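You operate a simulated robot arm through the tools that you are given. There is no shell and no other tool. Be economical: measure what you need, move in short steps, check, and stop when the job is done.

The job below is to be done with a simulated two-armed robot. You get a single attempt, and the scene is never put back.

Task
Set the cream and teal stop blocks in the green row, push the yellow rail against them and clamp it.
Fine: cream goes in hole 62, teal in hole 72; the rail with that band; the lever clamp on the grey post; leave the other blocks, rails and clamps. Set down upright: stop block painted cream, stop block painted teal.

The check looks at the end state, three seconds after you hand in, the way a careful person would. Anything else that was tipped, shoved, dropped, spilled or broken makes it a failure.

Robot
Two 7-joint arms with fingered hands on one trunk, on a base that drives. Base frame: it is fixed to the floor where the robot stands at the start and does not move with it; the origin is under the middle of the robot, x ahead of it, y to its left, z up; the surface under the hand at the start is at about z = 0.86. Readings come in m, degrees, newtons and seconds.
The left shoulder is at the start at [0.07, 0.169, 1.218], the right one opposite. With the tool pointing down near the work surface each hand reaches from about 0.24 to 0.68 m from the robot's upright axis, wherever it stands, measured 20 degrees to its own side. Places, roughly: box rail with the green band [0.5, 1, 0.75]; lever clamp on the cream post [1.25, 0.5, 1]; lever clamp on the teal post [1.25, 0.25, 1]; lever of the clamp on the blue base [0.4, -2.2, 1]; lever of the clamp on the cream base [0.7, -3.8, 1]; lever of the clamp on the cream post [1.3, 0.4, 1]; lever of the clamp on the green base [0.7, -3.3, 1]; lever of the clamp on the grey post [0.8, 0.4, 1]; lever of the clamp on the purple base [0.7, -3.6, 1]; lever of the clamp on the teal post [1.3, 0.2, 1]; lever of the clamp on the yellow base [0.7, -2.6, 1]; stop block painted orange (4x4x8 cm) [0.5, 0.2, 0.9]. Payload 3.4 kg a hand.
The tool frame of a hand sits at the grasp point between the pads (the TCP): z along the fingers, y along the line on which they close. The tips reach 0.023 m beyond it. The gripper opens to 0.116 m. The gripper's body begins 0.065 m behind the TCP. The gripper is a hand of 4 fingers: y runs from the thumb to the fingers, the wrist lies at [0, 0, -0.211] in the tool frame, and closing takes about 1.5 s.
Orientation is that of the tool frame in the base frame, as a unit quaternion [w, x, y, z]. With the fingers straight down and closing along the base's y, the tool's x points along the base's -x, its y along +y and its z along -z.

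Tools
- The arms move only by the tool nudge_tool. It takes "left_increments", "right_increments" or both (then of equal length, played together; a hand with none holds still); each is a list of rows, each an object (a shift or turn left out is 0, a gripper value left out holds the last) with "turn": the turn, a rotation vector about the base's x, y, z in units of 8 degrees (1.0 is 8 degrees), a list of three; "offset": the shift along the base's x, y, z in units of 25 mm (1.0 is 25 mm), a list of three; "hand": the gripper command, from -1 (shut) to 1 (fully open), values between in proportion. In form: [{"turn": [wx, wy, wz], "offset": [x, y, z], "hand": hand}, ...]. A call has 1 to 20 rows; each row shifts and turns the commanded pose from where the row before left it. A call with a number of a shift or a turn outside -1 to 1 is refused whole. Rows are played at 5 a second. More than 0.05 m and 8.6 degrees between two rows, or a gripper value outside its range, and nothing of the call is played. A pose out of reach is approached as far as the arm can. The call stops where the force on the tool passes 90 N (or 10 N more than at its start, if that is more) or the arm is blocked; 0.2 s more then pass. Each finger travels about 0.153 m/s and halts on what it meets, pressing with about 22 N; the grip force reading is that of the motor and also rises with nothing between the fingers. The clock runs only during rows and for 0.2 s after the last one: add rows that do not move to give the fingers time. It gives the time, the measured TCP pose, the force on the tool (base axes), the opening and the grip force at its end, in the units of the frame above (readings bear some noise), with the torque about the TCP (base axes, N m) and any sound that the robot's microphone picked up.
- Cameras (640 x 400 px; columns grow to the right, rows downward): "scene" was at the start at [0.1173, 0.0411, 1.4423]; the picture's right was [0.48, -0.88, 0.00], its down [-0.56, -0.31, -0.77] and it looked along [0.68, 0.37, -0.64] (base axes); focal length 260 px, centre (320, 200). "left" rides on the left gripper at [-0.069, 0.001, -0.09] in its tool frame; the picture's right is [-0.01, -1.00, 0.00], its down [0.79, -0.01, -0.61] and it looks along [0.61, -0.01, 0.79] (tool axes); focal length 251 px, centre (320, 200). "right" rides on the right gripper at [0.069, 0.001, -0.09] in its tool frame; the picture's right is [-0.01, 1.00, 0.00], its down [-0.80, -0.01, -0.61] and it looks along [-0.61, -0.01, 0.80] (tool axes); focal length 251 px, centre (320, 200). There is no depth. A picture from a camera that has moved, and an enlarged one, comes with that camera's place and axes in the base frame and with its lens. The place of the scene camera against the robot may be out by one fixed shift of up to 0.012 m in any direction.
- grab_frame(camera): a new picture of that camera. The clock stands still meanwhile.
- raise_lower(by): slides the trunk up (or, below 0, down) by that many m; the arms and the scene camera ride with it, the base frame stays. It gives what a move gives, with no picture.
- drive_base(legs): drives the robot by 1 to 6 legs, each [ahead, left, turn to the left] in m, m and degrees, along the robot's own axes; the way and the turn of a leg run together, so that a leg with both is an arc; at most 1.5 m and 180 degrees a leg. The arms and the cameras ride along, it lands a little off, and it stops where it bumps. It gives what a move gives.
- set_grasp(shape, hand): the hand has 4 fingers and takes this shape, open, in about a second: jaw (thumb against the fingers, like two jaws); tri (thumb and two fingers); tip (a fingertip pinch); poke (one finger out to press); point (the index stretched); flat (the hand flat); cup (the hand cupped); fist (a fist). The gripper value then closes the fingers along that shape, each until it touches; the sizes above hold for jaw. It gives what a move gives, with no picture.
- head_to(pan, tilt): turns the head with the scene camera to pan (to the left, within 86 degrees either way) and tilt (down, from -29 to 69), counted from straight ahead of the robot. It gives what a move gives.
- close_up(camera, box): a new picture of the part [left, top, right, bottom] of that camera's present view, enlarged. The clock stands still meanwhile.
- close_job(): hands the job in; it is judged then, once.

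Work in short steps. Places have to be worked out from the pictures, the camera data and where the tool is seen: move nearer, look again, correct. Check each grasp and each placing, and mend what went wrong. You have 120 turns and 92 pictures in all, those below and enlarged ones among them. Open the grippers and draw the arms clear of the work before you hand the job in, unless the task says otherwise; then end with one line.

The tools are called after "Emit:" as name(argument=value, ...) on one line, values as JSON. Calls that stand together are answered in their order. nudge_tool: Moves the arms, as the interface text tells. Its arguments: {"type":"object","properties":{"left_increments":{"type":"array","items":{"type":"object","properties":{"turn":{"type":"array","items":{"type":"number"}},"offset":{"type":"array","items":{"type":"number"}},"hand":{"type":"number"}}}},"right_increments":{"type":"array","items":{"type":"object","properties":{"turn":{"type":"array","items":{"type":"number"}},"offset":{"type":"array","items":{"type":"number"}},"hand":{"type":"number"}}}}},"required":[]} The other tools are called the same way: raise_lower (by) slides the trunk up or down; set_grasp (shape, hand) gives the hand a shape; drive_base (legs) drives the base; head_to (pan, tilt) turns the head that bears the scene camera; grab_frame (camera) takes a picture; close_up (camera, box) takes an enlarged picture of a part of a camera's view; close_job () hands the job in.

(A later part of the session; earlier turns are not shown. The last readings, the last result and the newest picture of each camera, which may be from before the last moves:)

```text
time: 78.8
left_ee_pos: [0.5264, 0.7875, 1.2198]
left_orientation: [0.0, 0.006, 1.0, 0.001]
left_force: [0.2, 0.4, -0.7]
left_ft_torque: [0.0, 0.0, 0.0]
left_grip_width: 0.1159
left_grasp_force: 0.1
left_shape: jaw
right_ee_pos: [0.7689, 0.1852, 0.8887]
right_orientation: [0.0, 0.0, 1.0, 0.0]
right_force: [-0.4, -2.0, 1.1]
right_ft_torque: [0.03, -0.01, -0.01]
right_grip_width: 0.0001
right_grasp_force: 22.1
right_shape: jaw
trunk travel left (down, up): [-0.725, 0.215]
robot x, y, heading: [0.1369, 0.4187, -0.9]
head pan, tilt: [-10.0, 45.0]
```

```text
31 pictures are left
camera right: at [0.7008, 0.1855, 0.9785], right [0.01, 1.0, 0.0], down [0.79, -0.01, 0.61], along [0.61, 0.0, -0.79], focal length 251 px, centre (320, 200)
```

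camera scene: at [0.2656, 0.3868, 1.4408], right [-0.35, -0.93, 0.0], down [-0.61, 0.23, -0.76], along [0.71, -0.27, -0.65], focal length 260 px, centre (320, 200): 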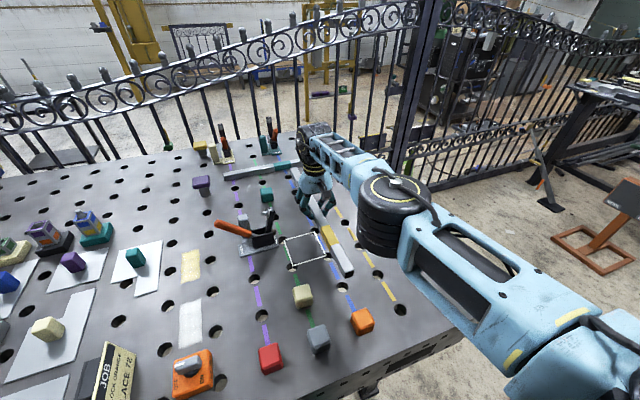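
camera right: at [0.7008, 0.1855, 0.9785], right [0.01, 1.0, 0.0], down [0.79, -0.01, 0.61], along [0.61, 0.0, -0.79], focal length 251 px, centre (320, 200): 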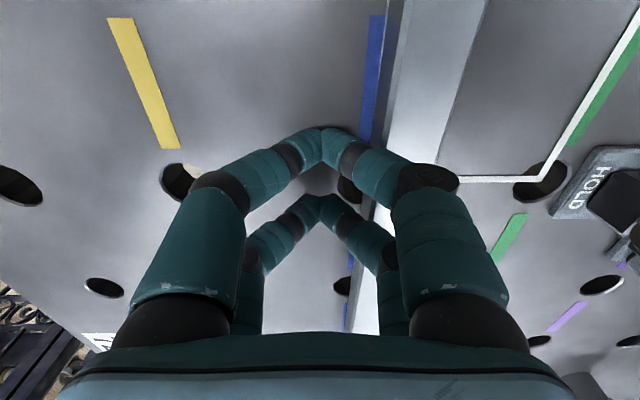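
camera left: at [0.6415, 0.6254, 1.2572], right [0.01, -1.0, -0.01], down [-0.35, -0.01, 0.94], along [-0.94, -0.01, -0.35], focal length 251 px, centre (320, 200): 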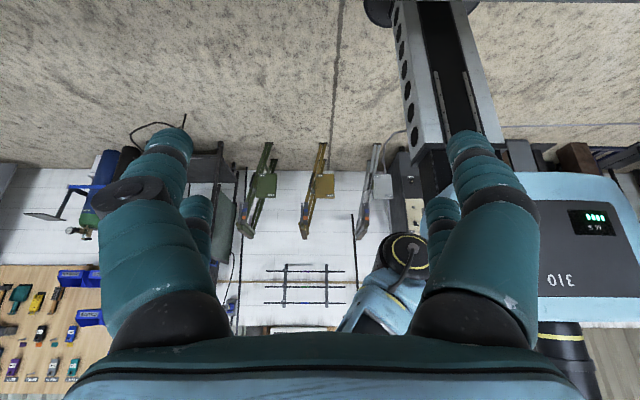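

Contact made (2 N), but the upright hand's knuckles would get near the clamp. I'll back off a little, lean the hand 24° so its body tilts away, and push again.

Emit:
nudge_tool(right_increments=[{"offset": [0, -0.8, 0.2]}, {"turn": [1, 0, 0]}, {"turn": [1, 0, 0]}, {"turn": [1, 0, 0]}, {"offset": [0, 0, -0.2]}, {"offset": [0, 0.5, 0]}, {"offset": [0, 0.5, 0]}, {"offset": [0, 0.5, 0]}, {"offset": [0, 0.5, 0]}, {}])

Emit:
close_up(camera="scene", box=[200, 80, 440, 300])

Emit:
grab_frame(camera="right")

```text
time: 81.0
left_ee_pos: [0.5268, 0.7876, 1.2187]
left_orientation: [0.0, 0.007, 1.0, -0.001]
left_force: [0.7, 0.0, -0.3]
left_ft_torque: [0.03, -0.01, -0.02]
left_grip_width: 0.1161
left_grasp_force: 0.0
left_shape: jaw
right_ee_pos: [0.7514, 0.2172, 0.8876]
right_orientation: [0.0, 0.0, 0.978, 0.208]
right_force: [-0.2, -1.2, -0.1]
right_ft_torque: [0.0, 0.0, -0.04]
right_grip_width: 0.0
right_grasp_force: 22.2
right_shape: jaw
right hand out of reach, approached as far as the arm can: row 3
trunk travel left (down, up): [-0.725, 0.215]
robot x, y, heading: [0.1343, 0.4217, -0.5]
head pan, tilt: [-10.0, 45.0]
```

```text
1.82 times, centred on (320, 190) of scene
camera zoom: at [0.257, 0.4018, 1.4346], right [-0.19, -0.98, 0.0], down [-0.69, 0.13, -0.71], along [0.69, -0.13, -0.71], focal length 472 px, centre (320, 218)
```

zoom: 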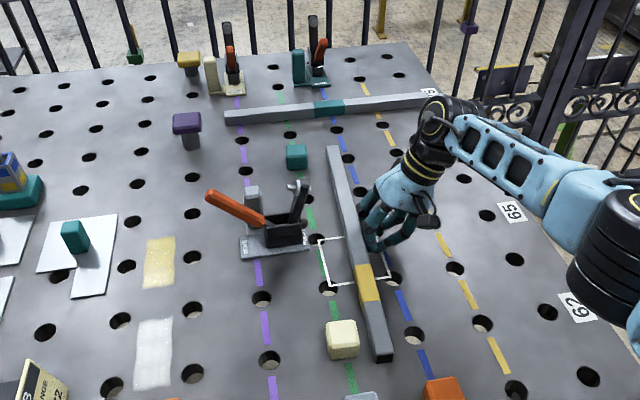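

```text
29 pictures are left
camera right: at [0.6831, 0.1818, 0.9712], right [0.01, 0.91, 0.41], down [0.79, -0.25, 0.55], along [0.61, 0.32, -0.73], focal length 251 px, centre (320, 200)
```

right: 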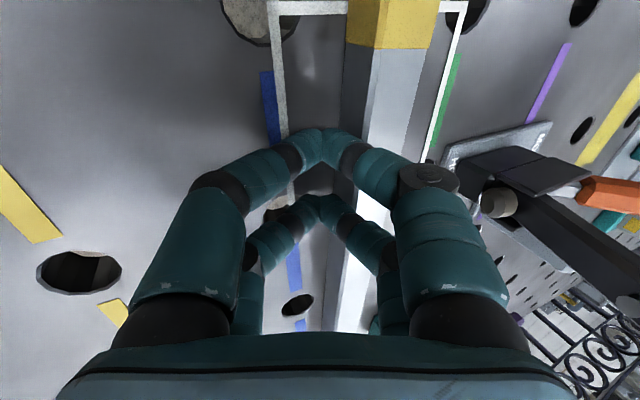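

The rail moved; its far end lags because I push slightly short of centre. I'll shift the contact toward +x and continue.

Emit:
nudge_tool(right_increments=[{"offset": [0, -0.3, 0]}, {"offset": [0.9, 0, 0]}, {"offset": [0.9, 0, 0]}, {"offset": [0, 0.5, 0]}, {"offset": [0, 0.5, 0]}, {"offset": [0, 0.3, 0]}, {}])

Emit:
close_up(camera="scene", box=[240, 80, 400, 300])

```text
time: 82.6
left_ee_pos: [0.5267, 0.788, 1.2189]
left_orientation: [0.0, 0.007, 1.0, -0.001]
left_force: [0.6, 0.1, 0.6]
left_ft_torque: [0.01, 0.05, 0.0]
left_grip_width: 0.1159
left_grasp_force: 0.1
left_shape: jaw
right_ee_pos: [0.763, 0.243, 0.8883]
right_orientation: [0.0, 0.0, 0.978, 0.209]
right_force: [-0.6, -3.1, 0.8]
right_ft_torque: [0.01, 0.0, 0.05]
right_grip_width: 0.0
right_grasp_force: 21.9
right_shape: jaw
right hand out of reach, approached as far as the arm can: row 2, 3
trunk travel left (down, up): [-0.725, 0.215]
robot x, y, heading: [0.1328, 0.4163, -0.8]
head pan, tilt: [-10.0, 45.0]
```

```text
1.82 times, centred on (320, 190) of scene
camera zoom: at [0.257, 0.4016, 1.4346], right [-0.19, -0.98, 0.0], down [-0.69, 0.13, -0.71], along [0.69, -0.13, -0.71], focal length 472 px, centre (320, 218)
```

zoom: 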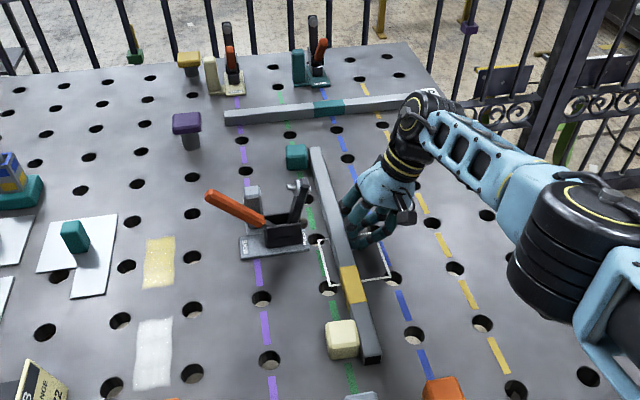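

Nearly there. Keep pushing; once the near end bears on cream the far end will close onto teal.

Emit:
nudge_tool(right_increments=[{"offset": [0, 0.3, 0]}, {"offset": [0, 0.25, 0]}, {"offset": [0, 0.2, 0]}, {}])

Emit:
close_up(camera="scene", box=[260, 130, 380, 290])

```text
time: 83.6
left_ee_pos: [0.5258, 0.7803, 1.2225]
left_orientation: [0.001, 0.007, 1.0, 0.003]
left_force: [0.3, 1.3, -0.3]
left_ft_torque: [0.01, 0.0, 0.0]
left_grip_width: 0.1159
left_grasp_force: 0.0
left_shape: jaw
right_ee_pos: [0.7631, 0.2538, 0.8892]
right_orientation: [0.002, 0.002, 0.978, 0.21]
right_force: [11.9, -36.5, 19.4]
right_ft_torque: [0.07, 0.24, 0.23]
right_grip_width: 0.0
right_grasp_force: 21.5
right_shape: jaw
trunk travel left (down, up): [-0.725, 0.215]
robot x, y, heading: [0.138, 0.4155, -1.0]
head pan, tilt: [-10.0, 45.0]
```

```text
2.50 times, centred on (320, 210) of scene
camera zoom: at [0.2559, 0.3938, 1.4348], right [-0.19, -0.98, -0.01], down [-0.69, 0.14, -0.71], along [0.69, -0.13, -0.71], focal length 649 px, centre (320, 175)
```

zoom: 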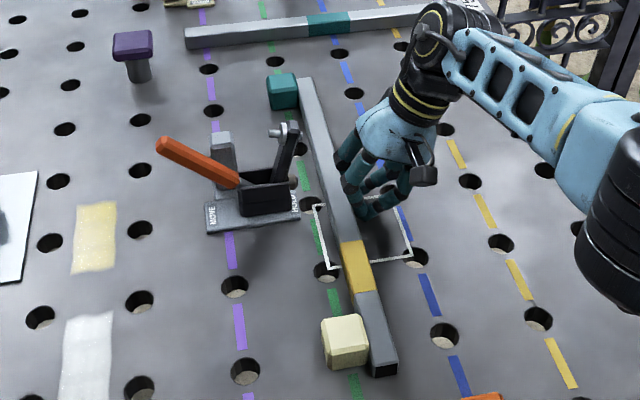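

Firm contact (37 N) and the rail bears on both blocks. I'll withdraw the right hand to the side, up and upright, and park it.

Emit:
nudge_tool(right_increments=[{"offset": [0, -0.8, 0]}, {"offset": [0, -0.9, 0.1]}, {"offset": [0, -0.8, 0.8]}, {"offset": [0, -0.8, 0.9]}, {"offset": [0, -0.5, 1], "turn": [-1, 0, 0]}, {"offset": [0, -0.3, 1], "turn": [-1, 0, 0]}, {"offset": [-0.5, -0.5, 1], "turn": [-1, 0, 0]}, {"offset": [-0.9, -0.5, 1]}, {"offset": [-0.9, -0.5, 1]}, {"offset": [-0.9, -0.5, 1]}, {"offset": [-0.9, -0.5, 1]}, {"offset": [-0.9, -0.5, 0.5]}, {"offset": [-0.9, -0.5, 0]}, {}])

Emit:
close_up(camera="scene", box=[260, 130, 380, 290])

```text
time: 86.6
left_ee_pos: [0.5279, 0.7877, 1.2191]
left_orientation: [0.0, 0.006, 1.0, 0.0]
left_force: [0.6, -0.3, 0.3]
left_ft_torque: [0.03, -0.01, -0.03]
left_grip_width: 0.1159
left_grasp_force: 0.1
left_shape: jaw
right_ee_pos: [0.6142, 0.071, 1.1205]
right_orientation: [0.0, 0.0, 1.0, 0.0]
right_force: [-0.3, 0.0, 0.5]
right_ft_torque: [-0.02, 0.03, -0.01]
right_grip_width: 0.0
right_grasp_force: 21.9
right_shape: jaw
trunk travel left (down, up): [-0.725, 0.215]
robot x, y, heading: [0.138, 0.4158, -0.8]
head pan, tilt: [-10.0, 45.0]
```

```text
2.50 times, centred on (320, 210) of scene
camera zoom: at [0.2575, 0.4027, 1.4345], right [-0.19, -0.98, 0.0], down [-0.69, 0.13, -0.71], along [0.69, -0.13, -0.71], focal length 649 px, centre (320, 175)
```

zoom: 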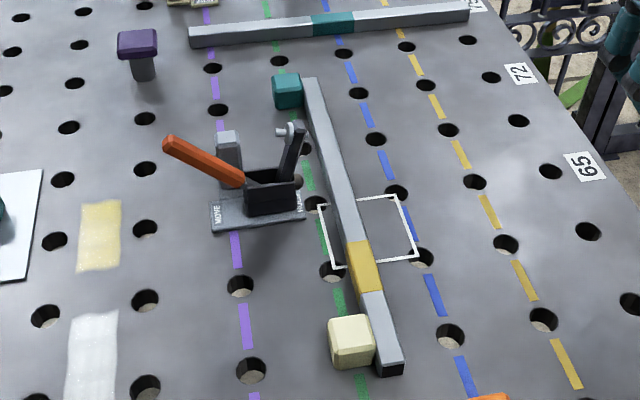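

Rail seated straight against both blocks. The lever tip is at about (0.78, 0.463, 0.985), to be thrown towards −y (HOLD). I'll drive 0.12 ahead and bring the closed left hand to its +y side, leaning away.

Emit:
drive_base(legs=[[0.12, 0, 0.5]])

Emit:
nudge_tool(left_increments=[{"offset": [0.55, -0.9, -0.6], "hand": -1}, {"offset": [0.55, -0.9, -0.6]}, {"offset": [0.55, -0.9, -0.6]}, {"offset": [0.55, -0.9, -0.6]}, {"offset": [0.55, -0.9, -0.6]}, {"offset": [0.55, -0.9, -0.6]}, {"offset": [0.55, -0.9, -0.6]}, {"offset": [0.55, -0.9, -0.6], "turn": [-1, 0, 0]}, {"offset": [0.55, -0.9, -0.6], "turn": [-1, 0, 0]}, {"offset": [0.5, -0.8, -0.6], "turn": [-1, 0, 0]}, {}])

Emit:
head_to(pan=0, tilt=50)

Emit:
grab_frame(camera="scene")

Emit:
grab_frame(camera="left")

```text
time: 87.8
left_ee_pos: [0.6383, 0.7902, 1.2197]
left_orientation: [0.001, 0.002, 1.0, 0.001]
left_force: [0.5, 0.8, 0.3]
left_ft_torque: [-0.01, -0.02, -0.01]
left_grip_width: 0.1158
left_grasp_force: 0.0
left_shape: jaw
right_ee_pos: [0.7344, 0.074, 1.1228]
right_orientation: [0.001, -0.005, 1.0, 0.001]
right_force: [-0.8, 0.3, 0.4]
right_ft_torque: [0.01, 0.0, 0.02]
right_grip_width: 0.0001
right_grasp_force: 22.5
right_shape: jaw
trunk travel left (down, up): [-0.725, 0.215]
robot x, y, heading: [0.2522, 0.4142, -0.3]
head pan, tilt: [-10.0, 45.0]
```

```text
time: 90.2
left_ee_pos: [0.7777, 0.5687, 1.0734]
left_orientation: [0.001, 0.001, 0.978, -0.209]
left_force: [0.0, -0.6, 0.6]
left_ft_torque: [-0.02, 0.01, -0.01]
left_grip_width: 0.0
left_grasp_force: 22.3
left_shape: jaw
right_ee_pos: [0.7358, 0.0742, 1.121]
right_orientation: [0.0, -0.005, 1.0, 0.0]
right_force: [-0.1, -1.0, 0.6]
right_ft_torque: [0.0, -0.01, 0.02]
right_grip_width: 0.0
right_grasp_force: 22.3
right_shape: jaw
trunk travel left (down, up): [-0.725, 0.215]
robot x, y, heading: [0.2511, 0.4163, -0.1]
head pan, tilt: [-10.0, 45.0]
```

```text
time: 90.9
left_ee_pos: [0.7771, 0.5675, 1.0732]
left_orientation: [0.0, 0.001, 0.978, -0.208]
left_force: [-0.4, -0.7, 0.4]
left_ft_torque: [0.02, 0.01, -0.01]
left_grip_width: 0.0
left_grasp_force: 22.2
left_shape: jaw
right_ee_pos: [0.7354, 0.0736, 1.1197]
right_orientation: [0.0, -0.005, 1.0, 0.0]
right_force: [-0.1, 0.2, 0.1]
right_ft_torque: [-0.01, 0.02, 0.01]
right_grip_width: 0.0002
right_grasp_force: 21.8
right_shape: jaw
trunk travel left (down, up): [-0.725, 0.215]
robot x, y, heading: [0.2512, 0.4174, 0.1]
head pan, tilt: [0.0, 50.0]
```

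```text
25 pictures are left
camera scene: at [0.3712, 0.4166, 1.4277], right [0.0, -1.0, 0.0], down [-0.77, 0.0, -0.64], along [0.64, 0.0, -0.77], focal length 260 px, centre (320, 200)
```

scene: 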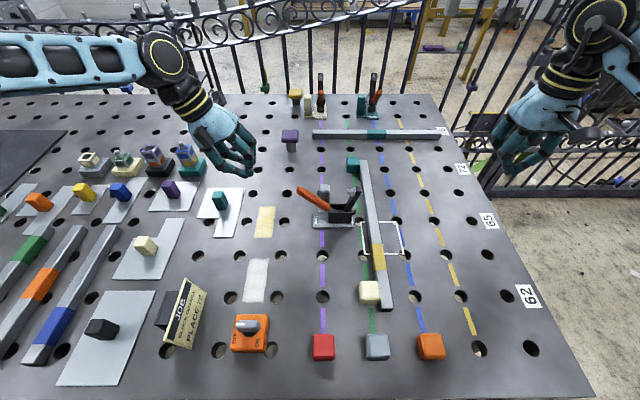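

```text
24 pictures are left
camera left: at [0.8455, 0.6064, 1.1539], right [0.01, -0.91, 0.41], down [-0.8, 0.24, 0.56], along [-0.61, -0.33, -0.72], focal length 251 px, centre (320, 200)
```

left: 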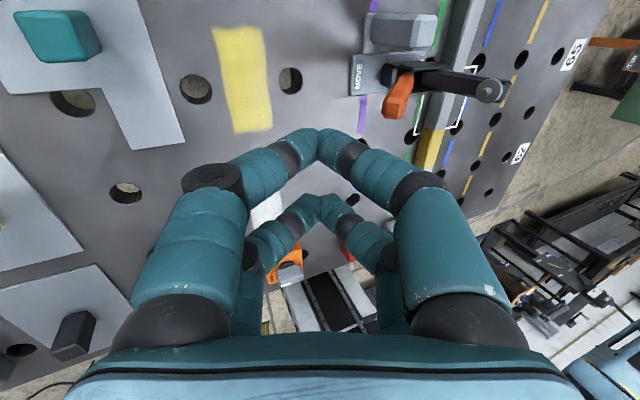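

The lever tip is confirmed at (0.779, 0.46, 0.985). I'll lower to z≈0.98 beside it and start pushing towards −y in small steps.

Emit:
nudge_tool(left_increments=[{"offset": [0.15, -0.5, -0.9]}, {"offset": [0.15, -0.5, -0.9]}, {"offset": [0, -0.5, -0.9]}, {"offset": [0, -0.4, -0.9]}, {}, {"offset": [0, -0.6, 0]}, {"offset": [0, -0.6, 0]}, {"offset": [0, -0.6, 0]}, {"offset": [0, -0.5, 0]}, {}])

Emit:
close_up(camera="scene", box=[240, 140, 400, 260])

```text
time: 93.1
left_ee_pos: [0.7504, 0.4927, 0.9974]
left_orientation: [0.001, 0.0, 0.978, -0.208]
left_force: [0.0, -0.1, -0.8]
left_ft_torque: [0.01, 0.01, 0.0]
left_grip_width: 0.0
left_grasp_force: 21.7
left_shape: jaw
left hand out of reach, approached as far as the arm can: row 4, 6, 7, 8, 9
right_ee_pos: [0.7364, 0.0743, 1.1204]
right_orientation: [0.0, -0.005, 1.0, 0.001]
right_force: [-0.1, 0.1, 0.4]
right_ft_torque: [0.01, -0.02, -0.01]
right_grip_width: 0.0
right_grasp_force: 22.1
right_shape: jaw
trunk travel left (down, up): [-0.725, 0.215]
robot x, y, heading: [0.2478, 0.4197, -0.2]
head pan, tilt: [0.0, 50.0]
```

```text
3.33 times, centred on (320, 200) of scene
camera zoom: at [0.3714, 0.4168, 1.4277], right [0.0, -1.0, 0.0], down [-0.77, 0.0, -0.64], along [0.64, 0.0, -0.77], focal length 866 px, centre (320, 200)
```

zoom: 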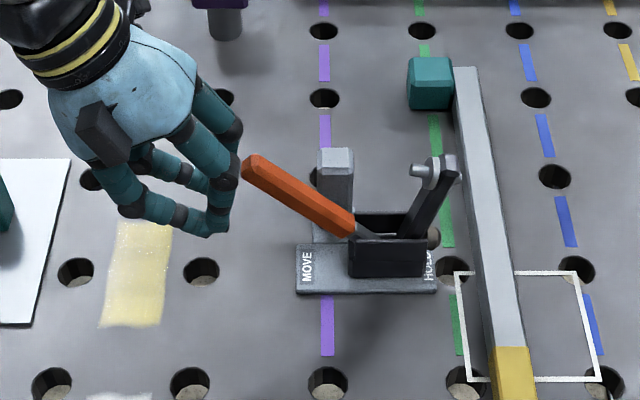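

The lean is limiting this arm. I'll back off a little, bring the hand upright again and re-aim.

Emit:
nudge_tool(left_increments=[{"offset": [0, 0.8, 0.3]}, {"offset": [0, 0.8, 0], "turn": [1, 0, 0]}, {"turn": [1, 0, 0]}, {"turn": [1, 0, 0]}, {"offset": [0.7, 0, 0]}, {"offset": [0.7, 0, -0.3]}, {}])

```text
time: 94.7
left_ee_pos: [0.7542, 0.5693, 1.0111]
left_orientation: [0.001, 0.001, 1.0, -0.001]
left_force: [0.1, -0.6, 0.7]
left_ft_torque: [0.01, -0.01, 0.02]
left_grip_width: 0.0
left_grasp_force: 21.8
left_shape: jaw
left hand out of reach, approached as far as the arm can: row 3, 4, 5, 6
right_ee_pos: [0.736, 0.0734, 1.1206]
right_orientation: [0.0, -0.005, 1.0, -0.001]
right_force: [0.4, 0.5, -1.6]
right_ft_torque: [0.0, -0.02, -0.02]
right_grip_width: 0.0
right_grasp_force: 22.0
right_shape: jaw
trunk travel left (down, up): [-0.725, 0.215]
robot x, y, heading: [0.2526, 0.415, -0.0]
head pan, tilt: [0.0, 50.0]
```

The arm stalls in x, so I'll drive 0.03 ahead to bring the hand to the lever's x, then sweep −y with the upright hand.

Emit:
drive_base(legs=[[0.032, 0, 0]])

Emit:
nudge_tool(left_increments=[{"offset": [0, -0.6, -0.3]}, {"offset": [0, -0.6, -0.3]}, {"offset": [0, -0.6, -0.3]}, {"offset": [0, -0.6, 0]}, {}])

Emit:
close_up(camera="scene", box=[240, 140, 400, 260])

```text
time: 95.6
left_ee_pos: [0.7829, 0.5687, 1.0135]
left_orientation: [0.004, 0.001, 1.0, -0.001]
left_force: [-1.1, 0.8, 0.6]
left_ft_torque: [0.01, -0.02, 0.0]
left_grip_width: 0.0001
left_grasp_force: 21.9
left_shape: jaw
right_ee_pos: [0.7627, 0.0734, 1.1224]
right_orientation: [0.002, -0.005, 1.0, 0.0]
right_force: [-0.2, 0.0, 0.8]
right_ft_torque: [-0.03, 0.0, -0.04]
right_grip_width: 0.0001
right_grasp_force: 21.9
right_shape: jaw
trunk travel left (down, up): [-0.725, 0.215]
robot x, y, heading: [0.2842, 0.415, -0.1]
head pan, tilt: [0.0, 50.0]
```

```text
time: 96.8
left_ee_pos: [0.7594, 0.5475, 1.0046]
left_orientation: [0.001, 0.001, 1.0, -0.002]
left_force: [0.7, -0.3, -0.5]
left_ft_torque: [0.02, 0.01, 0.03]
left_grip_width: 0.0002
left_grasp_force: 22.3
left_shape: jaw
left hand out of reach, approached as far as the arm can: row 1, 2, 3, 4
right_ee_pos: [0.7659, 0.0742, 1.119]
right_orientation: [0.0, -0.005, 1.0, 0.0]
right_force: [0.0, 0.1, 0.0]
right_ft_torque: [-0.01, 0.0, -0.01]
right_grip_width: 0.0
right_grasp_force: 21.8
right_shape: jaw
trunk travel left (down, up): [-0.725, 0.215]
robot x, y, heading: [0.2887, 0.4166, -0.2]
head pan, tilt: [0.0, 50.0]
```

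```text
3.33 times, centred on (320, 200) of scene
camera zoom: at [0.4029, 0.4167, 1.4277], right [0.0, -1.0, 0.0], down [-0.77, 0.0, -0.64], along [0.64, 0.0, -0.77], focal length 866 px, centre (320, 200)
```

zoom: 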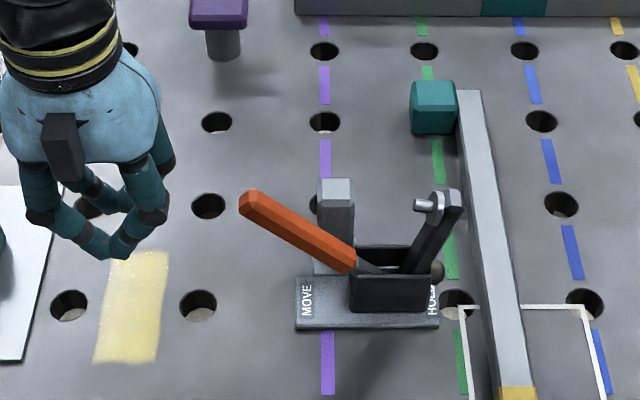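

The left arm seems stuck near a joint limit. I'll raise it, retreat and re-approach from higher up.

Emit:
nudge_tool(left_increments=[{"offset": [-0.5, 0.3, 1]}, {"offset": [-0.5, 0.3, 1]}, {"offset": [-0.5, 0, 1]}, {"offset": [0, 0, 1]}, {"offset": [0, 0, 1]}, {"offset": [0, -0.8, 0.5]}, {"offset": [0, -0.8, 0]}, {"offset": [0, -0.8, 0]}, {"offset": [0.8, 0, 0]}, {"offset": [0.8, 0, 0]}, {"offset": [0.8, 0, 0]}, {"offset": [0.6, 0, 0]}, {}])

```text
time: 99.6
left_ee_pos: [0.7687, 0.5392, 1.1344]
left_orientation: [0.001, 0.001, 1.0, -0.001]
left_force: [-0.2, 0.0, -0.7]
left_ft_torque: [0.0, 0.0, 0.04]
left_grip_width: 0.0
left_grasp_force: 22.1
left_shape: jaw
left hand out of reach, approached as far as the arm can: row 8, 9, 10, 11, 12
right_ee_pos: [0.7678, 0.0736, 1.1208]
right_orientation: [0.0, -0.006, 1.0, 0.0]
right_force: [-0.5, 0.4, -0.1]
right_ft_torque: [0.01, -0.05, 0.01]
right_grip_width: 0.0003
right_grasp_force: 21.8
right_shape: jaw
trunk travel left (down, up): [-0.725, 0.215]
robot x, y, heading: [0.2837, 0.4184, -0.0]
head pan, tilt: [0.0, 50.0]
```

The left hand's reach is limited on its inner side, so I'll move the base right and slightly back so the lever lies on the left hand's own side.

Emit:
drive_base(legs=[[-0.065, 0, 0], [0, -0.215, 0]])

Emit:
nudge_tool(left_increments=[{"offset": [0.3, 0.9, 0]}, {"offset": [0.5, 0.9, 0]}, {"offset": [0.6, 0.9, 0]}, {"offset": [0.6, 0.9, 0]}, {"offset": [0.6, 0.9, 0]}, {"offset": [0.6, 0.9, 0]}, {"offset": [0, 0.9, 0]}, {"offset": [0, 0.9, 0]}, {}])

```text
time: 101.8
left_ee_pos: [0.7031, 0.3257, 1.1332]
left_orientation: [0.002, 0.003, 1.0, -0.002]
left_force: [0.4, -0.2, -0.3]
left_ft_torque: [-0.05, 0.01, 0.01]
left_grip_width: 0.0
left_grasp_force: 22.0
left_shape: jaw
right_ee_pos: [0.6994, -0.1395, 1.1203]
right_orientation: [0.0, -0.004, 1.0, 0.0]
right_force: [-0.3, 0.6, -0.3]
right_ft_torque: [0.02, 0.02, 0.0]
right_grip_width: 0.0001
right_grasp_force: 22.0
right_shape: jaw
trunk travel left (down, up): [-0.725, 0.215]
robot x, y, heading: [0.2206, 0.2026, -0.3]
head pan, tilt: [0.0, 50.0]
```

```text
time: 103.8
left_ee_pos: [0.7844, 0.5051, 1.1328]
left_orientation: [0.001, 0.003, 1.0, 0.0]
left_force: [0.2, 0.0, 0.6]
left_ft_torque: [0.0, 0.01, -0.02]
left_grip_width: 0.0
left_grasp_force: 21.8
left_shape: jaw
right_ee_pos: [0.7009, -0.1415, 1.1198]
right_orientation: [0.0, -0.005, 1.0, 0.0]
right_force: [-0.6, -0.8, 0.5]
right_ft_torque: [-0.05, 0.02, 0.02]
right_grip_width: 0.0
right_grasp_force: 21.9
right_shape: jaw
trunk travel left (down, up): [-0.725, 0.215]
robot x, y, heading: [0.2169, 0.2029, -0.1]
head pan, tilt: [0.0, 50.0]
```

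Now in comfortable reach. I'll step out to y 0.545, descend to z≈0.98, then push −y.

Emit:
nudge_tool(left_increments=[{"offset": [0, 0.8, 0]}, {"offset": [0, 0.8, -0.6]}, {"offset": [0, 0, -0.9]}, {"offset": [0, 0, -0.9]}, {"offset": [0, 0, -0.9]}, {"offset": [0, 0, -0.9]}, {"offset": [0, 0, -0.9]}, {"offset": [0, 0, -0.9]}, {}, {"offset": [0, -0.6, 0]}, {"offset": [0, -0.6, 0]}, {"offset": [0, -0.5, 0]}, {"offset": [0, -0.5, 0]}, {}])

Emit:
head_to(pan=14, tilt=45)

Emit:
close_up(camera="scene", box=[220, 100, 420, 250])

```text
time: 106.8
left_ee_pos: [0.7803, 0.4887, 0.9845]
left_orientation: [0.002, 0.002, 1.0, -0.002]
left_force: [-0.2, 0.3, -0.5]
left_ft_torque: [-0.06, 0.0, -0.01]
left_grip_width: 0.0
left_grasp_force: 21.9
left_shape: jaw
right_ee_pos: [0.6998, -0.1408, 1.1207]
right_orientation: [0.0, -0.004, 1.0, 0.0]
right_force: [0.4, 0.2, 0.4]
right_ft_torque: [-0.01, 0.02, -0.02]
right_grip_width: 0.0
right_grasp_force: 22.1
right_shape: jaw
trunk travel left (down, up): [-0.725, 0.215]
robot x, y, heading: [0.2188, 0.2014, -0.2]
head pan, tilt: [0.0, 50.0]
```

```text
time: 107.6
left_ee_pos: [0.781, 0.4884, 0.9849]
left_orientation: [0.002, 0.003, 1.0, -0.001]
left_force: [-0.6, 1.4, 0.1]
left_ft_torque: [-0.02, -0.01, -0.05]
left_grip_width: 0.0
left_grasp_force: 22.1
left_shape: jaw
right_ee_pos: [0.7008, -0.141, 1.1212]
right_orientation: [0.0, -0.004, 1.0, -0.001]
right_force: [1.1, 0.3, 0.0]
right_ft_torque: [-0.01, -0.02, 0.0]
right_grip_width: 0.0
right_grasp_force: 22.2
right_shape: jaw
trunk travel left (down, up): [-0.725, 0.215]
robot x, y, heading: [0.2162, 0.2015, -0.1]
head pan, tilt: [14.0, 45.0]
```

```text
2.67 times, centred on (320, 175) of scene
camera zoom: at [0.3389, 0.2222, 1.4346], right [0.24, -0.97, 0.0], down [-0.69, -0.17, -0.71], along [0.69, 0.17, -0.71], focal length 692 px, centre (320, 267)
```

zoom: 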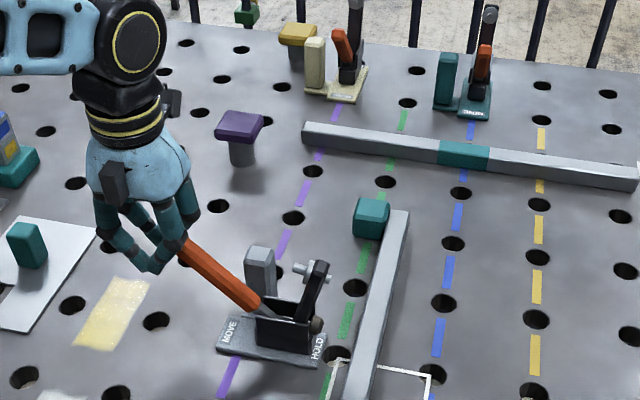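

The finger is at the lever's end, but the sloping upright digits could wedge over it. I'll back off, lean the hand 32° so the fingertips lead under the lever, and push in and up.

Emit:
nudge_tool(left_increments=[{"offset": [0, 0.9, 0]}, {"offset": [0, 0.5, 0], "turn": [-1, 0, 0]}, {"turn": [-1, 0, 0]}, {"turn": [-1, 0, 0]}, {"turn": [-1, 0, 0]}, {"offset": [0, 0, -0.8]}, {}, {"offset": [0, -0.7, 0]}, {"offset": [0, -0.7, 0]}, {"offset": [0, -0.4, 0]}, {}])

Emit:
close_up(camera="scene", box=[220, 100, 420, 250])

```text
time: 110.0
left_ee_pos: [0.7656, 0.4754, 0.9715]
left_orientation: [0.003, 0.002, 0.961, -0.277]
left_force: [0.5, 7.0, 4.1]
left_ft_torque: [-0.26, -0.05, 0.14]
left_grip_width: 0.0
left_grasp_force: 22.0
left_shape: jaw
left hand out of reach, approached as far as the arm can: row 5, 6
right_ee_pos: [0.7009, -0.1413, 1.1197]
right_orientation: [0.001, -0.005, 1.0, 0.0]
right_force: [0.4, -0.2, -0.8]
right_ft_torque: [0.03, 0.0, -0.01]
right_grip_width: 0.0001
right_grasp_force: 21.9
right_shape: jaw
trunk travel left (down, up): [-0.725, 0.215]
robot x, y, heading: [0.217, 0.2005, -0.3]
head pan, tilt: [14.0, 45.0]
```

```text
2.67 times, centred on (320, 175) of scene
camera zoom: at [0.3383, 0.223, 1.4346], right [0.24, -0.97, 0.0], down [-0.69, -0.17, -0.71], along [0.69, 0.17, -0.71], focal length 692 px, centre (320, 267)
```

zoom: 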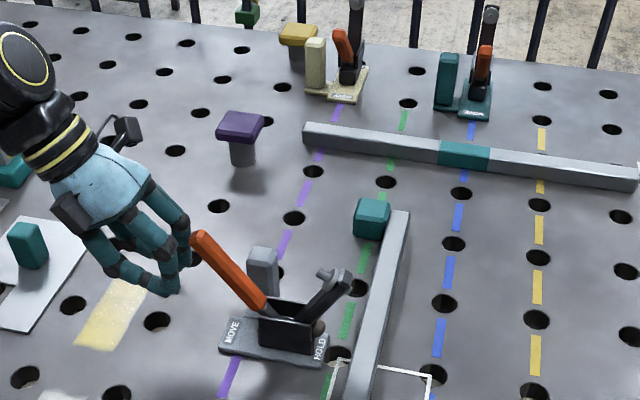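

The lever rises and the clamp arm starts to come over. Continue the sweep with a slight rise.

Emit:
nudge_tool(left_increments=[{"offset": [0.2, -0.5, 0.2]}, {"offset": [0.1, -0.5, 0.2]}, {"offset": [0, -0.5, 0.2]}, {"offset": [0, -0.5, 0.2]}, {"offset": [0, -0.5, 0.1]}, {}])

Emit:
close_up(camera="scene", box=[220, 100, 420, 250])

```text
time: 111.4
left_ee_pos: [0.7748, 0.4128, 0.9951]
left_orientation: [0.002, 0.002, 0.961, -0.277]
left_force: [1.3, 1.6, 0.8]
left_ft_torque: [-0.05, 0.07, 0.05]
left_grip_width: 0.0004
left_grasp_force: 22.0
left_shape: jaw
right_ee_pos: [0.7016, -0.1405, 1.1199]
right_orientation: [0.0, -0.004, 1.0, -0.001]
right_force: [0.5, 0.3, 0.6]
right_ft_torque: [0.03, 0.02, 0.04]
right_grip_width: 0.0003
right_grasp_force: 22.0
right_shape: jaw
trunk travel left (down, up): [-0.725, 0.215]
robot x, y, heading: [0.2153, 0.2039, 0.0]
head pan, tilt: [14.0, 45.0]
```

```text
2.67 times, centred on (320, 175) of scene
camera zoom: at [0.3395, 0.2228, 1.4346], right [0.24, -0.97, 0.0], down [-0.69, -0.17, -0.71], along [0.69, 0.17, -0.71], focal length 692 px, centre (320, 267)
```

zoom: 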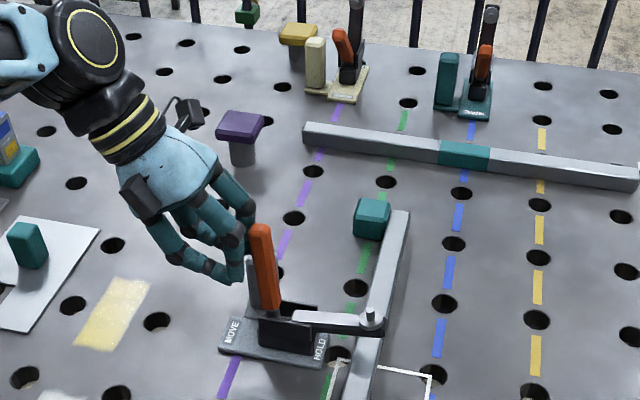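

The lever is near vertical and the arm lies over the rail. I'll keep pushing until it goes over centre, watching the force.

Emit:
nudge_tool(left_increments=[{"offset": [0, -0.5, 0]}, {"offset": [0, -0.5, 0]}, {"offset": [0, -0.4, 0]}, {}])

Emit:
close_up(camera="scene", box=[220, 100, 420, 250])

```text
time: 112.4
left_ee_pos: [0.7749, 0.3774, 0.9953]
left_orientation: [0.001, 0.003, 0.961, -0.278]
left_force: [2.1, 1.7, 0.1]
left_ft_torque: [-0.01, -0.03, 0.09]
left_grip_width: 0.0
left_grasp_force: 21.8
left_shape: jaw
right_ee_pos: [0.7014, -0.1395, 1.1197]
right_orientation: [0.0, -0.005, 1.0, -0.001]
right_force: [-0.5, 1.1, 0.3]
right_ft_torque: [-0.02, 0.01, -0.01]
right_grip_width: 0.0
right_grasp_force: 21.7
right_shape: jaw
trunk travel left (down, up): [-0.725, 0.215]
robot x, y, heading: [0.2202, 0.2054, -0.3]
head pan, tilt: [14.0, 45.0]
```

```text
2.67 times, centred on (320, 175) of scene
camera zoom: at [0.3401, 0.224, 1.4344], right [0.24, -0.97, 0.0], down [-0.69, -0.17, -0.71], along [0.69, 0.17, -0.71], focal length 692 px, centre (320, 267)
```

zoom: 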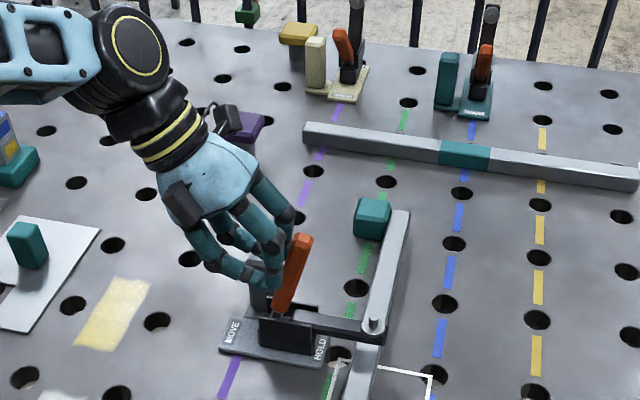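

The arm's pad is down at the rail and the lever is past vertical. I'll push on a bit further until it stops.

Emit:
nudge_tool(left_increments=[{"offset": [0, -0.4, 0]}, {"offset": [0, -0.4, 0]}, {"offset": [0, -0.3, 0]}, {}])

Emit:
close_up(camera="scene", box=[260, 140, 400, 240])

```text
time: 113.4
left_ee_pos: [0.7766, 0.3525, 0.9942]
left_orientation: [0.0, 0.001, 0.961, -0.277]
left_force: [12.1, 9.2, 0.3]
left_ft_torque: [-0.09, 0.08, 0.23]
left_grip_width: 0.0003
left_grasp_force: 22.4
left_shape: jaw
right_ee_pos: [0.7047, -0.1384, 1.1195]
right_orientation: [-0.002, -0.004, 1.0, -0.001]
right_force: [-0.1, 0.5, 0.4]
right_ft_torque: [-0.02, 0.0, 0.0]
right_grip_width: 0.0
right_grasp_force: 21.9
right_shape: jaw
trunk travel left (down, up): [-0.725, 0.215]
robot x, y, heading: [0.2131, 0.2048, -0.3]
head pan, tilt: [14.0, 45.0]
```

```text
4.00 times, centred on (330, 190) of scene
camera zoom: at [0.3428, 0.2245, 1.4342], right [0.24, -0.97, 0.0], down [-0.69, -0.17, -0.7], along [0.69, 0.17, -0.71], focal length 1039 px, centre (280, 240)
```

zoom: 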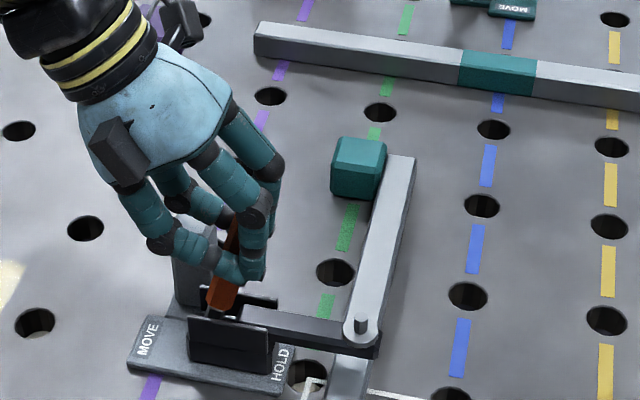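

Now an x force of 12 N: the lever may be slipping between two digits. I'll back off and look.

Emit:
nudge_tool(left_increments=[{"offset": [0, 0.6, 0]}, {"offset": [0, 0.9, 0]}, {"offset": [0, 0.9, 0.2]}, {"offset": [0, 0.9, 0.2]}, {}])

Emit:
close_up(camera="scene", box=[240, 120, 400, 240])

```text
time: 114.6
left_ee_pos: [0.7749, 0.4346, 1.0063]
left_orientation: [0.003, 0.003, 0.961, -0.278]
left_force: [0.2, -0.8, 0.7]
left_ft_torque: [0.0, -0.02, 0.02]
left_grip_width: 0.0002
left_grasp_force: 22.0
left_shape: jaw
right_ee_pos: [0.6996, -0.1402, 1.1198]
right_orientation: [0.0, -0.004, 1.0, 0.0]
right_force: [-0.3, 0.0, -0.6]
right_ft_torque: [-0.03, 0.01, -0.01]
right_grip_width: 0.0
right_grasp_force: 22.9
right_shape: jaw
trunk travel left (down, up): [-0.725, 0.215]
robot x, y, heading: [0.2229, 0.2047, -0.0]
head pan, tilt: [14.0, 45.0]
```

```text
3.33 times, centred on (320, 180) of scene
camera zoom: at [0.3385, 0.223, 1.4346], right [0.24, -0.97, 0.0], down [-0.69, -0.17, -0.71], along [0.69, 0.17, -0.71], focal length 866 px, centre (320, 267)
```

zoom: 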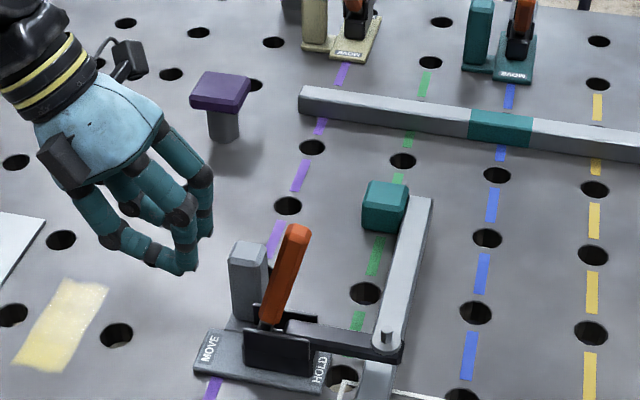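

The lever holds slightly past vertical, with the arm level over the rail. I'll make sure it is fully home by pushing again with a digit squarely aligned (x +12 mm).

Emit:
nudge_tool(left_increments=[{"offset": [0.55, 0, -0.2]}, {"offset": [0, -0.7, -0.1]}, {"offset": [0, -0.7, 0]}, {"offset": [0, -0.7, 0]}, {"offset": [0, -0.5, 0]}, {"offset": [0, -0.3, 0]}, {}])

Emit:
close_up(camera="scene", box=[240, 120, 400, 240])

```text
time: 116.2
left_ee_pos: [0.7814, 0.361, 1.0008]
left_orientation: [0.002, 0.002, 0.961, -0.276]
left_force: [-2.6, 1.9, -0.3]
left_ft_torque: [-0.01, -0.02, -0.03]
left_grip_width: 0.0
left_grasp_force: 21.7
left_shape: jaw
left hand out of reach, approached as far as the arm can: row 5
right_ee_pos: [0.6993, -0.1424, 1.1198]
right_orientation: [0.001, -0.004, 1.0, 0.001]
right_force: [-0.2, -1.0, -0.7]
right_ft_torque: [0.03, 0.01, -0.01]
right_grip_width: 0.0001
right_grasp_force: 21.8
right_shape: jaw
trunk travel left (down, up): [-0.725, 0.215]
robot x, y, heading: [0.2131, 0.2034, -0.5]
head pan, tilt: [14.0, 45.0]
```

```text
3.33 times, centred on (320, 180) of scene
camera zoom: at [0.3377, 0.2201, 1.4346], right [0.24, -0.97, 0.0], down [-0.69, -0.17, -0.71], along [0.69, 0.17, -0.71], focal length 866 px, centre (320, 267)
```

zoom: 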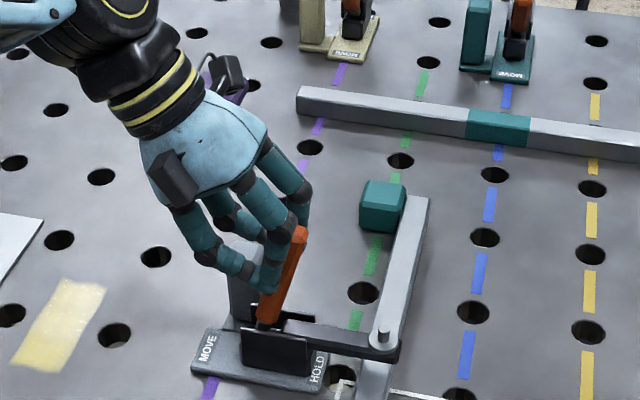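

Just in contact now. Push on.

Emit:
nudge_tool(left_increments=[{"offset": [0, -0.4, 0]}, {"offset": [0, -0.4, 0]}, {"offset": [0, -0.4, 0]}, {}])

Emit:
close_up(camera="scene", box=[240, 120, 400, 240])

```text
time: 117.2
left_ee_pos: [0.7769, 0.3383, 1.0026]
left_orientation: [0.004, 0.001, 0.961, -0.277]
left_force: [8.6, 7.4, 0.3]
left_ft_torque: [0.09, -0.13, -0.05]
left_grip_width: 0.0001
left_grasp_force: 22.3
left_shape: jaw
left hand out of reach, approached as far as the arm can: row 1, 2, 3
right_ee_pos: [0.7018, -0.14, 1.1189]
right_orientation: [-0.001, -0.005, 1.0, -0.001]
right_force: [-0.1, 0.8, -1.0]
right_ft_torque: [0.01, 0.0, -0.01]
right_grip_width: 0.0
right_grasp_force: 21.9
right_shape: jaw
trunk travel left (down, up): [-0.725, 0.215]
robot x, y, heading: [0.2153, 0.2008, -0.1]
head pan, tilt: [14.0, 45.0]
```

```text
3.33 times, centred on (320, 180) of scene
camera zoom: at [0.3419, 0.2238, 1.4343], right [0.24, -0.97, 0.0], down [-0.69, -0.17, -0.71], along [0.69, 0.17, -0.71], focal length 866 px, centre (320, 267)
```

zoom: 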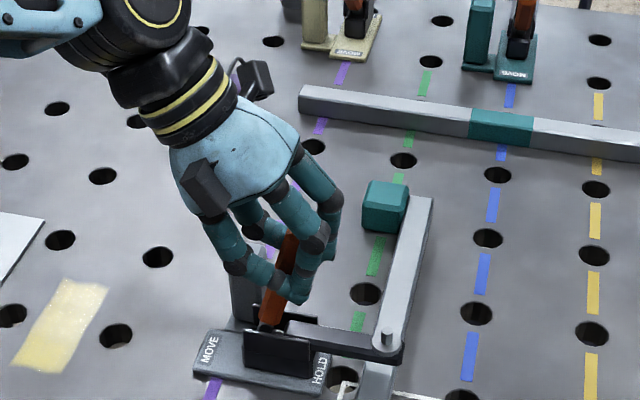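

The lever slips between two digits again. I'll retract and shift to x≈0.757 so the outer digit meets the lever squarely, then push.

Emit:
nudge_tool(left_increments=[{"offset": [0, 0.9, 0]}, {"offset": [0, 0.9, 0]}, {"offset": [0, 0.5, 0]}, {"offset": [-0.9, 0, 0]}, {"offset": [-0.3, 0, 0]}, {}])

Emit:
grab_frame(camera="left")

```text
time: 118.4
left_ee_pos: [0.7746, 0.3936, 1.0044]
left_orientation: [0.021, -0.002, 0.96, -0.279]
left_force: [56.8, -3.4, -15.0]
left_ft_torque: [-0.27, -0.34, -0.96]
left_grip_width: 0.0
left_grasp_force: 21.7
left_shape: jaw
right_ee_pos: [0.713, -0.1448, 1.1136]
right_orientation: [-0.006, -0.003, 1.0, 0.0]
right_force: [0.0, 1.2, 0.4]
right_ft_torque: [-0.01, -0.01, 0.03]
right_grip_width: 0.0
right_grasp_force: 22.1
right_shape: jaw
trunk travel left (down, up): [-0.725, 0.215]
robot x, y, heading: [0.2182, 0.2032, -0.7]
head pan, tilt: [14.0, 45.0]
stopped in row 5 (left hand): the force on the tool passed its limit at 98 N (the readings are from after the stop); the commanded pose is now the measured one
```

```text
13 pictures are left
camera left: at [0.8394, 0.4435, 1.0815], right [0.0, -0.85, 0.53], down [-0.82, 0.31, 0.49], along [-0.57, -0.44, -0.69], focal length 251 px, centre (320, 200)
```

left: 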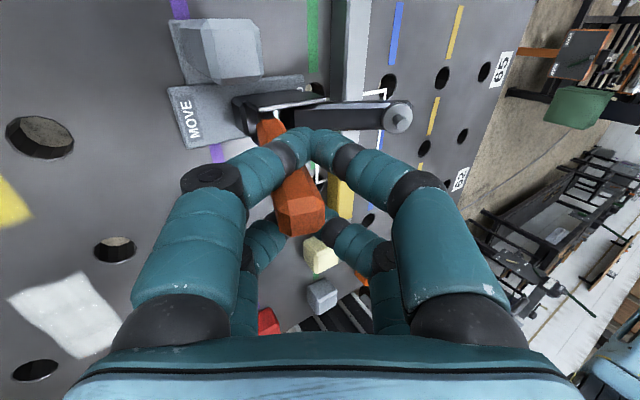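

The lever sat in the slot between the digit pairs. I'll relieve the side load (+x), then withdraw fully in +y before shifting.

Emit:
nudge_tool(left_increments=[{"offset": [0.3, 0, 0]}, {"offset": [0.1, 0, 0]}, {}])

```text
time: 119.2
left_ee_pos: [0.7749, 0.3942, 1.0051]
left_orientation: [0.015, -0.002, 0.96, -0.278]
left_force: [29.6, -5.1, -13.5]
left_ft_torque: [-0.3, -0.11, -0.54]
left_grip_width: 0.0003
left_grasp_force: 22.4
left_shape: jaw
right_ee_pos: [0.7097, -0.1414, 1.1146]
right_orientation: [-0.004, -0.004, 1.0, 0.0]
right_force: [0.2, 0.0, -0.2]
right_ft_torque: [-0.02, 0.0, -0.01]
right_grip_width: 0.0
right_grasp_force: 22.1
right_shape: jaw
trunk travel left (down, up): [-0.725, 0.215]
robot x, y, heading: [0.2179, 0.2048, -0.4]
head pan, tilt: [14.0, 45.0]
```

Emit:
nudge_tool(left_increments=[{"offset": [0.4, 0, 0]}, {}, {"offset": [0, 0.5, 0.1]}, {"offset": [0, 0.9, 0.1]}, {"offset": [0, 0.9, 0.3]}, {"offset": [0, 0.9, 0.3]}, {}])

Emit:
close_up(camera="scene", box=[240, 100, 400, 260])

```text
time: 120.8
left_ee_pos: [0.7779, 0.4722, 1.0295]
left_orientation: [0.018, 0.001, 0.96, -0.278]
left_force: [0.1, -0.1, 1.1]
left_ft_torque: [0.01, 0.02, -0.02]
left_grip_width: 0.0002
left_grasp_force: 22.4
left_shape: jaw
right_ee_pos: [0.7022, -0.142, 1.1196]
right_orientation: [-0.001, -0.003, 1.0, 0.0]
right_force: [-0.3, 0.5, 0.6]
right_ft_torque: [-0.02, -0.01, -0.01]
right_grip_width: 0.0
right_grasp_force: 22.5
right_shape: jaw
trunk travel left (down, up): [-0.725, 0.215]
robot x, y, heading: [0.22, 0.2068, -0.2]
head pan, tilt: [14.0, 45.0]
```

```text
2.50 times, centred on (320, 180) of scene
camera zoom: at [0.3411, 0.222, 1.4346], right [0.23, -0.97, 0.0], down [-0.69, -0.17, -0.71], along [0.69, 0.17, -0.71], focal length 649 px, centre (320, 250)
```

zoom: 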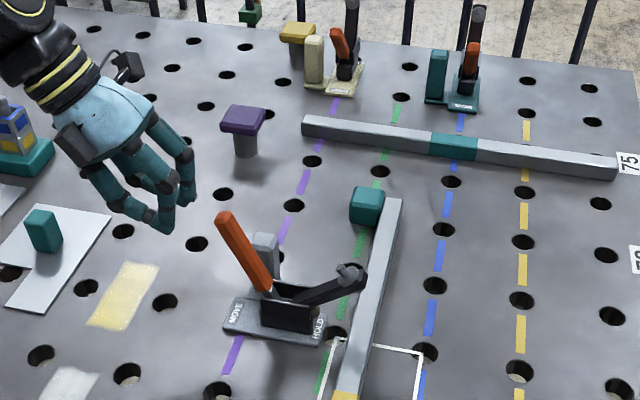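

The lever was dragged back a bit and nothing else moved. I'll shift to x≈0.759 so one digit is centred on the lever, and push it over again, firmly this time.

Emit:
nudge_tool(left_increments=[{"offset": [-0.75, 0, -0.5]}, {"offset": [0, 0, -0.7]}, {}, {"offset": [0, -0.6, 0]}, {"offset": [0, -0.6, 0]}, {"offset": [0, -0.6, 0]}, {"offset": [0, -0.6, 0]}, {"offset": [0, -0.6, 0]}, {"offset": [0, -0.5, 0]}, {}])

Emit:
close_up(camera="scene", box=[240, 120, 400, 240])

```text
time: 123.0
left_ee_pos: [0.7585, 0.3863, 0.9986]
left_orientation: [0.018, -0.001, 0.96, -0.279]
left_force: [0.4, 2.0, -1.4]
left_ft_torque: [0.05, 0.0, 0.04]
left_grip_width: 0.0
left_grasp_force: 22.1
left_shape: jaw
right_ee_pos: [0.7007, -0.1411, 1.1207]
right_orientation: [-0.001, -0.004, 1.0, 0.0]
right_force: [-0.4, 0.1, 0.0]
right_ft_torque: [-0.03, -0.01, 0.0]
right_grip_width: 0.0
right_grasp_force: 22.1
right_shape: jaw
trunk travel left (down, up): [-0.725, 0.215]
robot x, y, heading: [0.2208, 0.2028, -0.6]
head pan, tilt: [14.0, 45.0]
```

```text
3.33 times, centred on (320, 180) of scene
camera zoom: at [0.3409, 0.2224, 1.4345], right [0.23, -0.97, 0.0], down [-0.69, -0.17, -0.71], along [0.69, 0.17, -0.71], focal length 866 px, centre (320, 267)
```

zoom: 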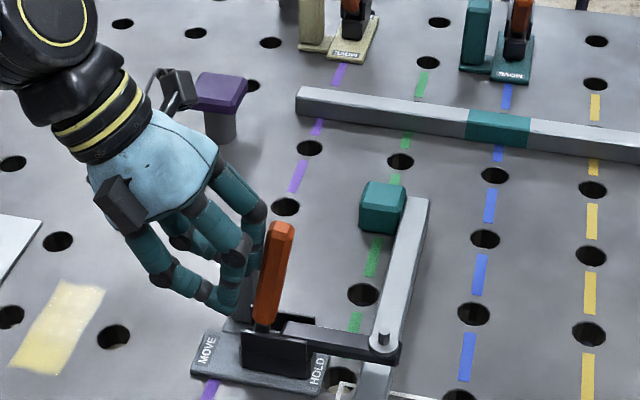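

The digit pushes squarely. Continue until it resists or clicks.

Emit:
nudge_tool(left_increments=[{"offset": [0, -0.5, 0]}, {"offset": [0, -0.5, 0]}, {"offset": [0, -0.4, 0]}, {"offset": [0, -0.4, 0]}, {}])

Emit:
close_up(camera="scene", box=[240, 120, 400, 240])

```text
time: 124.2
left_ee_pos: [0.7591, 0.3627, 1.0016]
left_orientation: [0.031, -0.012, 0.96, -0.278]
left_force: [-7.0, 55.3, 20.3]
left_ft_torque: [-0.21, -0.34, 0.93]
left_grip_width: 0.0
left_grasp_force: 22.3
left_shape: jaw
right_ee_pos: [0.6992, -0.13, 1.1244]
right_orientation: [0.003, -0.008, 1.0, -0.004]
right_force: [0.7, -0.4, -0.1]
right_ft_torque: [0.04, 0.01, -0.02]
right_grip_width: 0.0
right_grasp_force: 22.6
right_shape: jaw
trunk travel left (down, up): [-0.725, 0.215]
robot x, y, heading: [0.222, 0.2046, 0.0]
head pan, tilt: [14.0, 45.0]
stopped in row 5 (left hand): the force on the tool passed its limit at 92 N (the readings are from after the stop); the commanded pose is now the measured one
```

```text
3.33 times, centred on (320, 180) of scene
camera zoom: at [0.3339, 0.2341, 1.4346], right [0.24, -0.97, 0.01], down [-0.68, -0.18, -0.71], along [0.69, 0.17, -0.7], focal length 866 px, centre (320, 267)
```

zoom: 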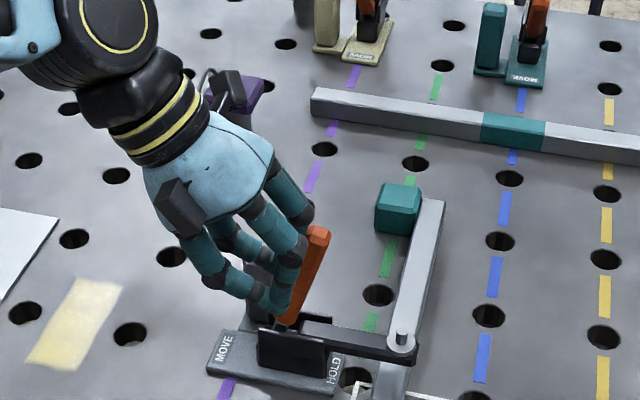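

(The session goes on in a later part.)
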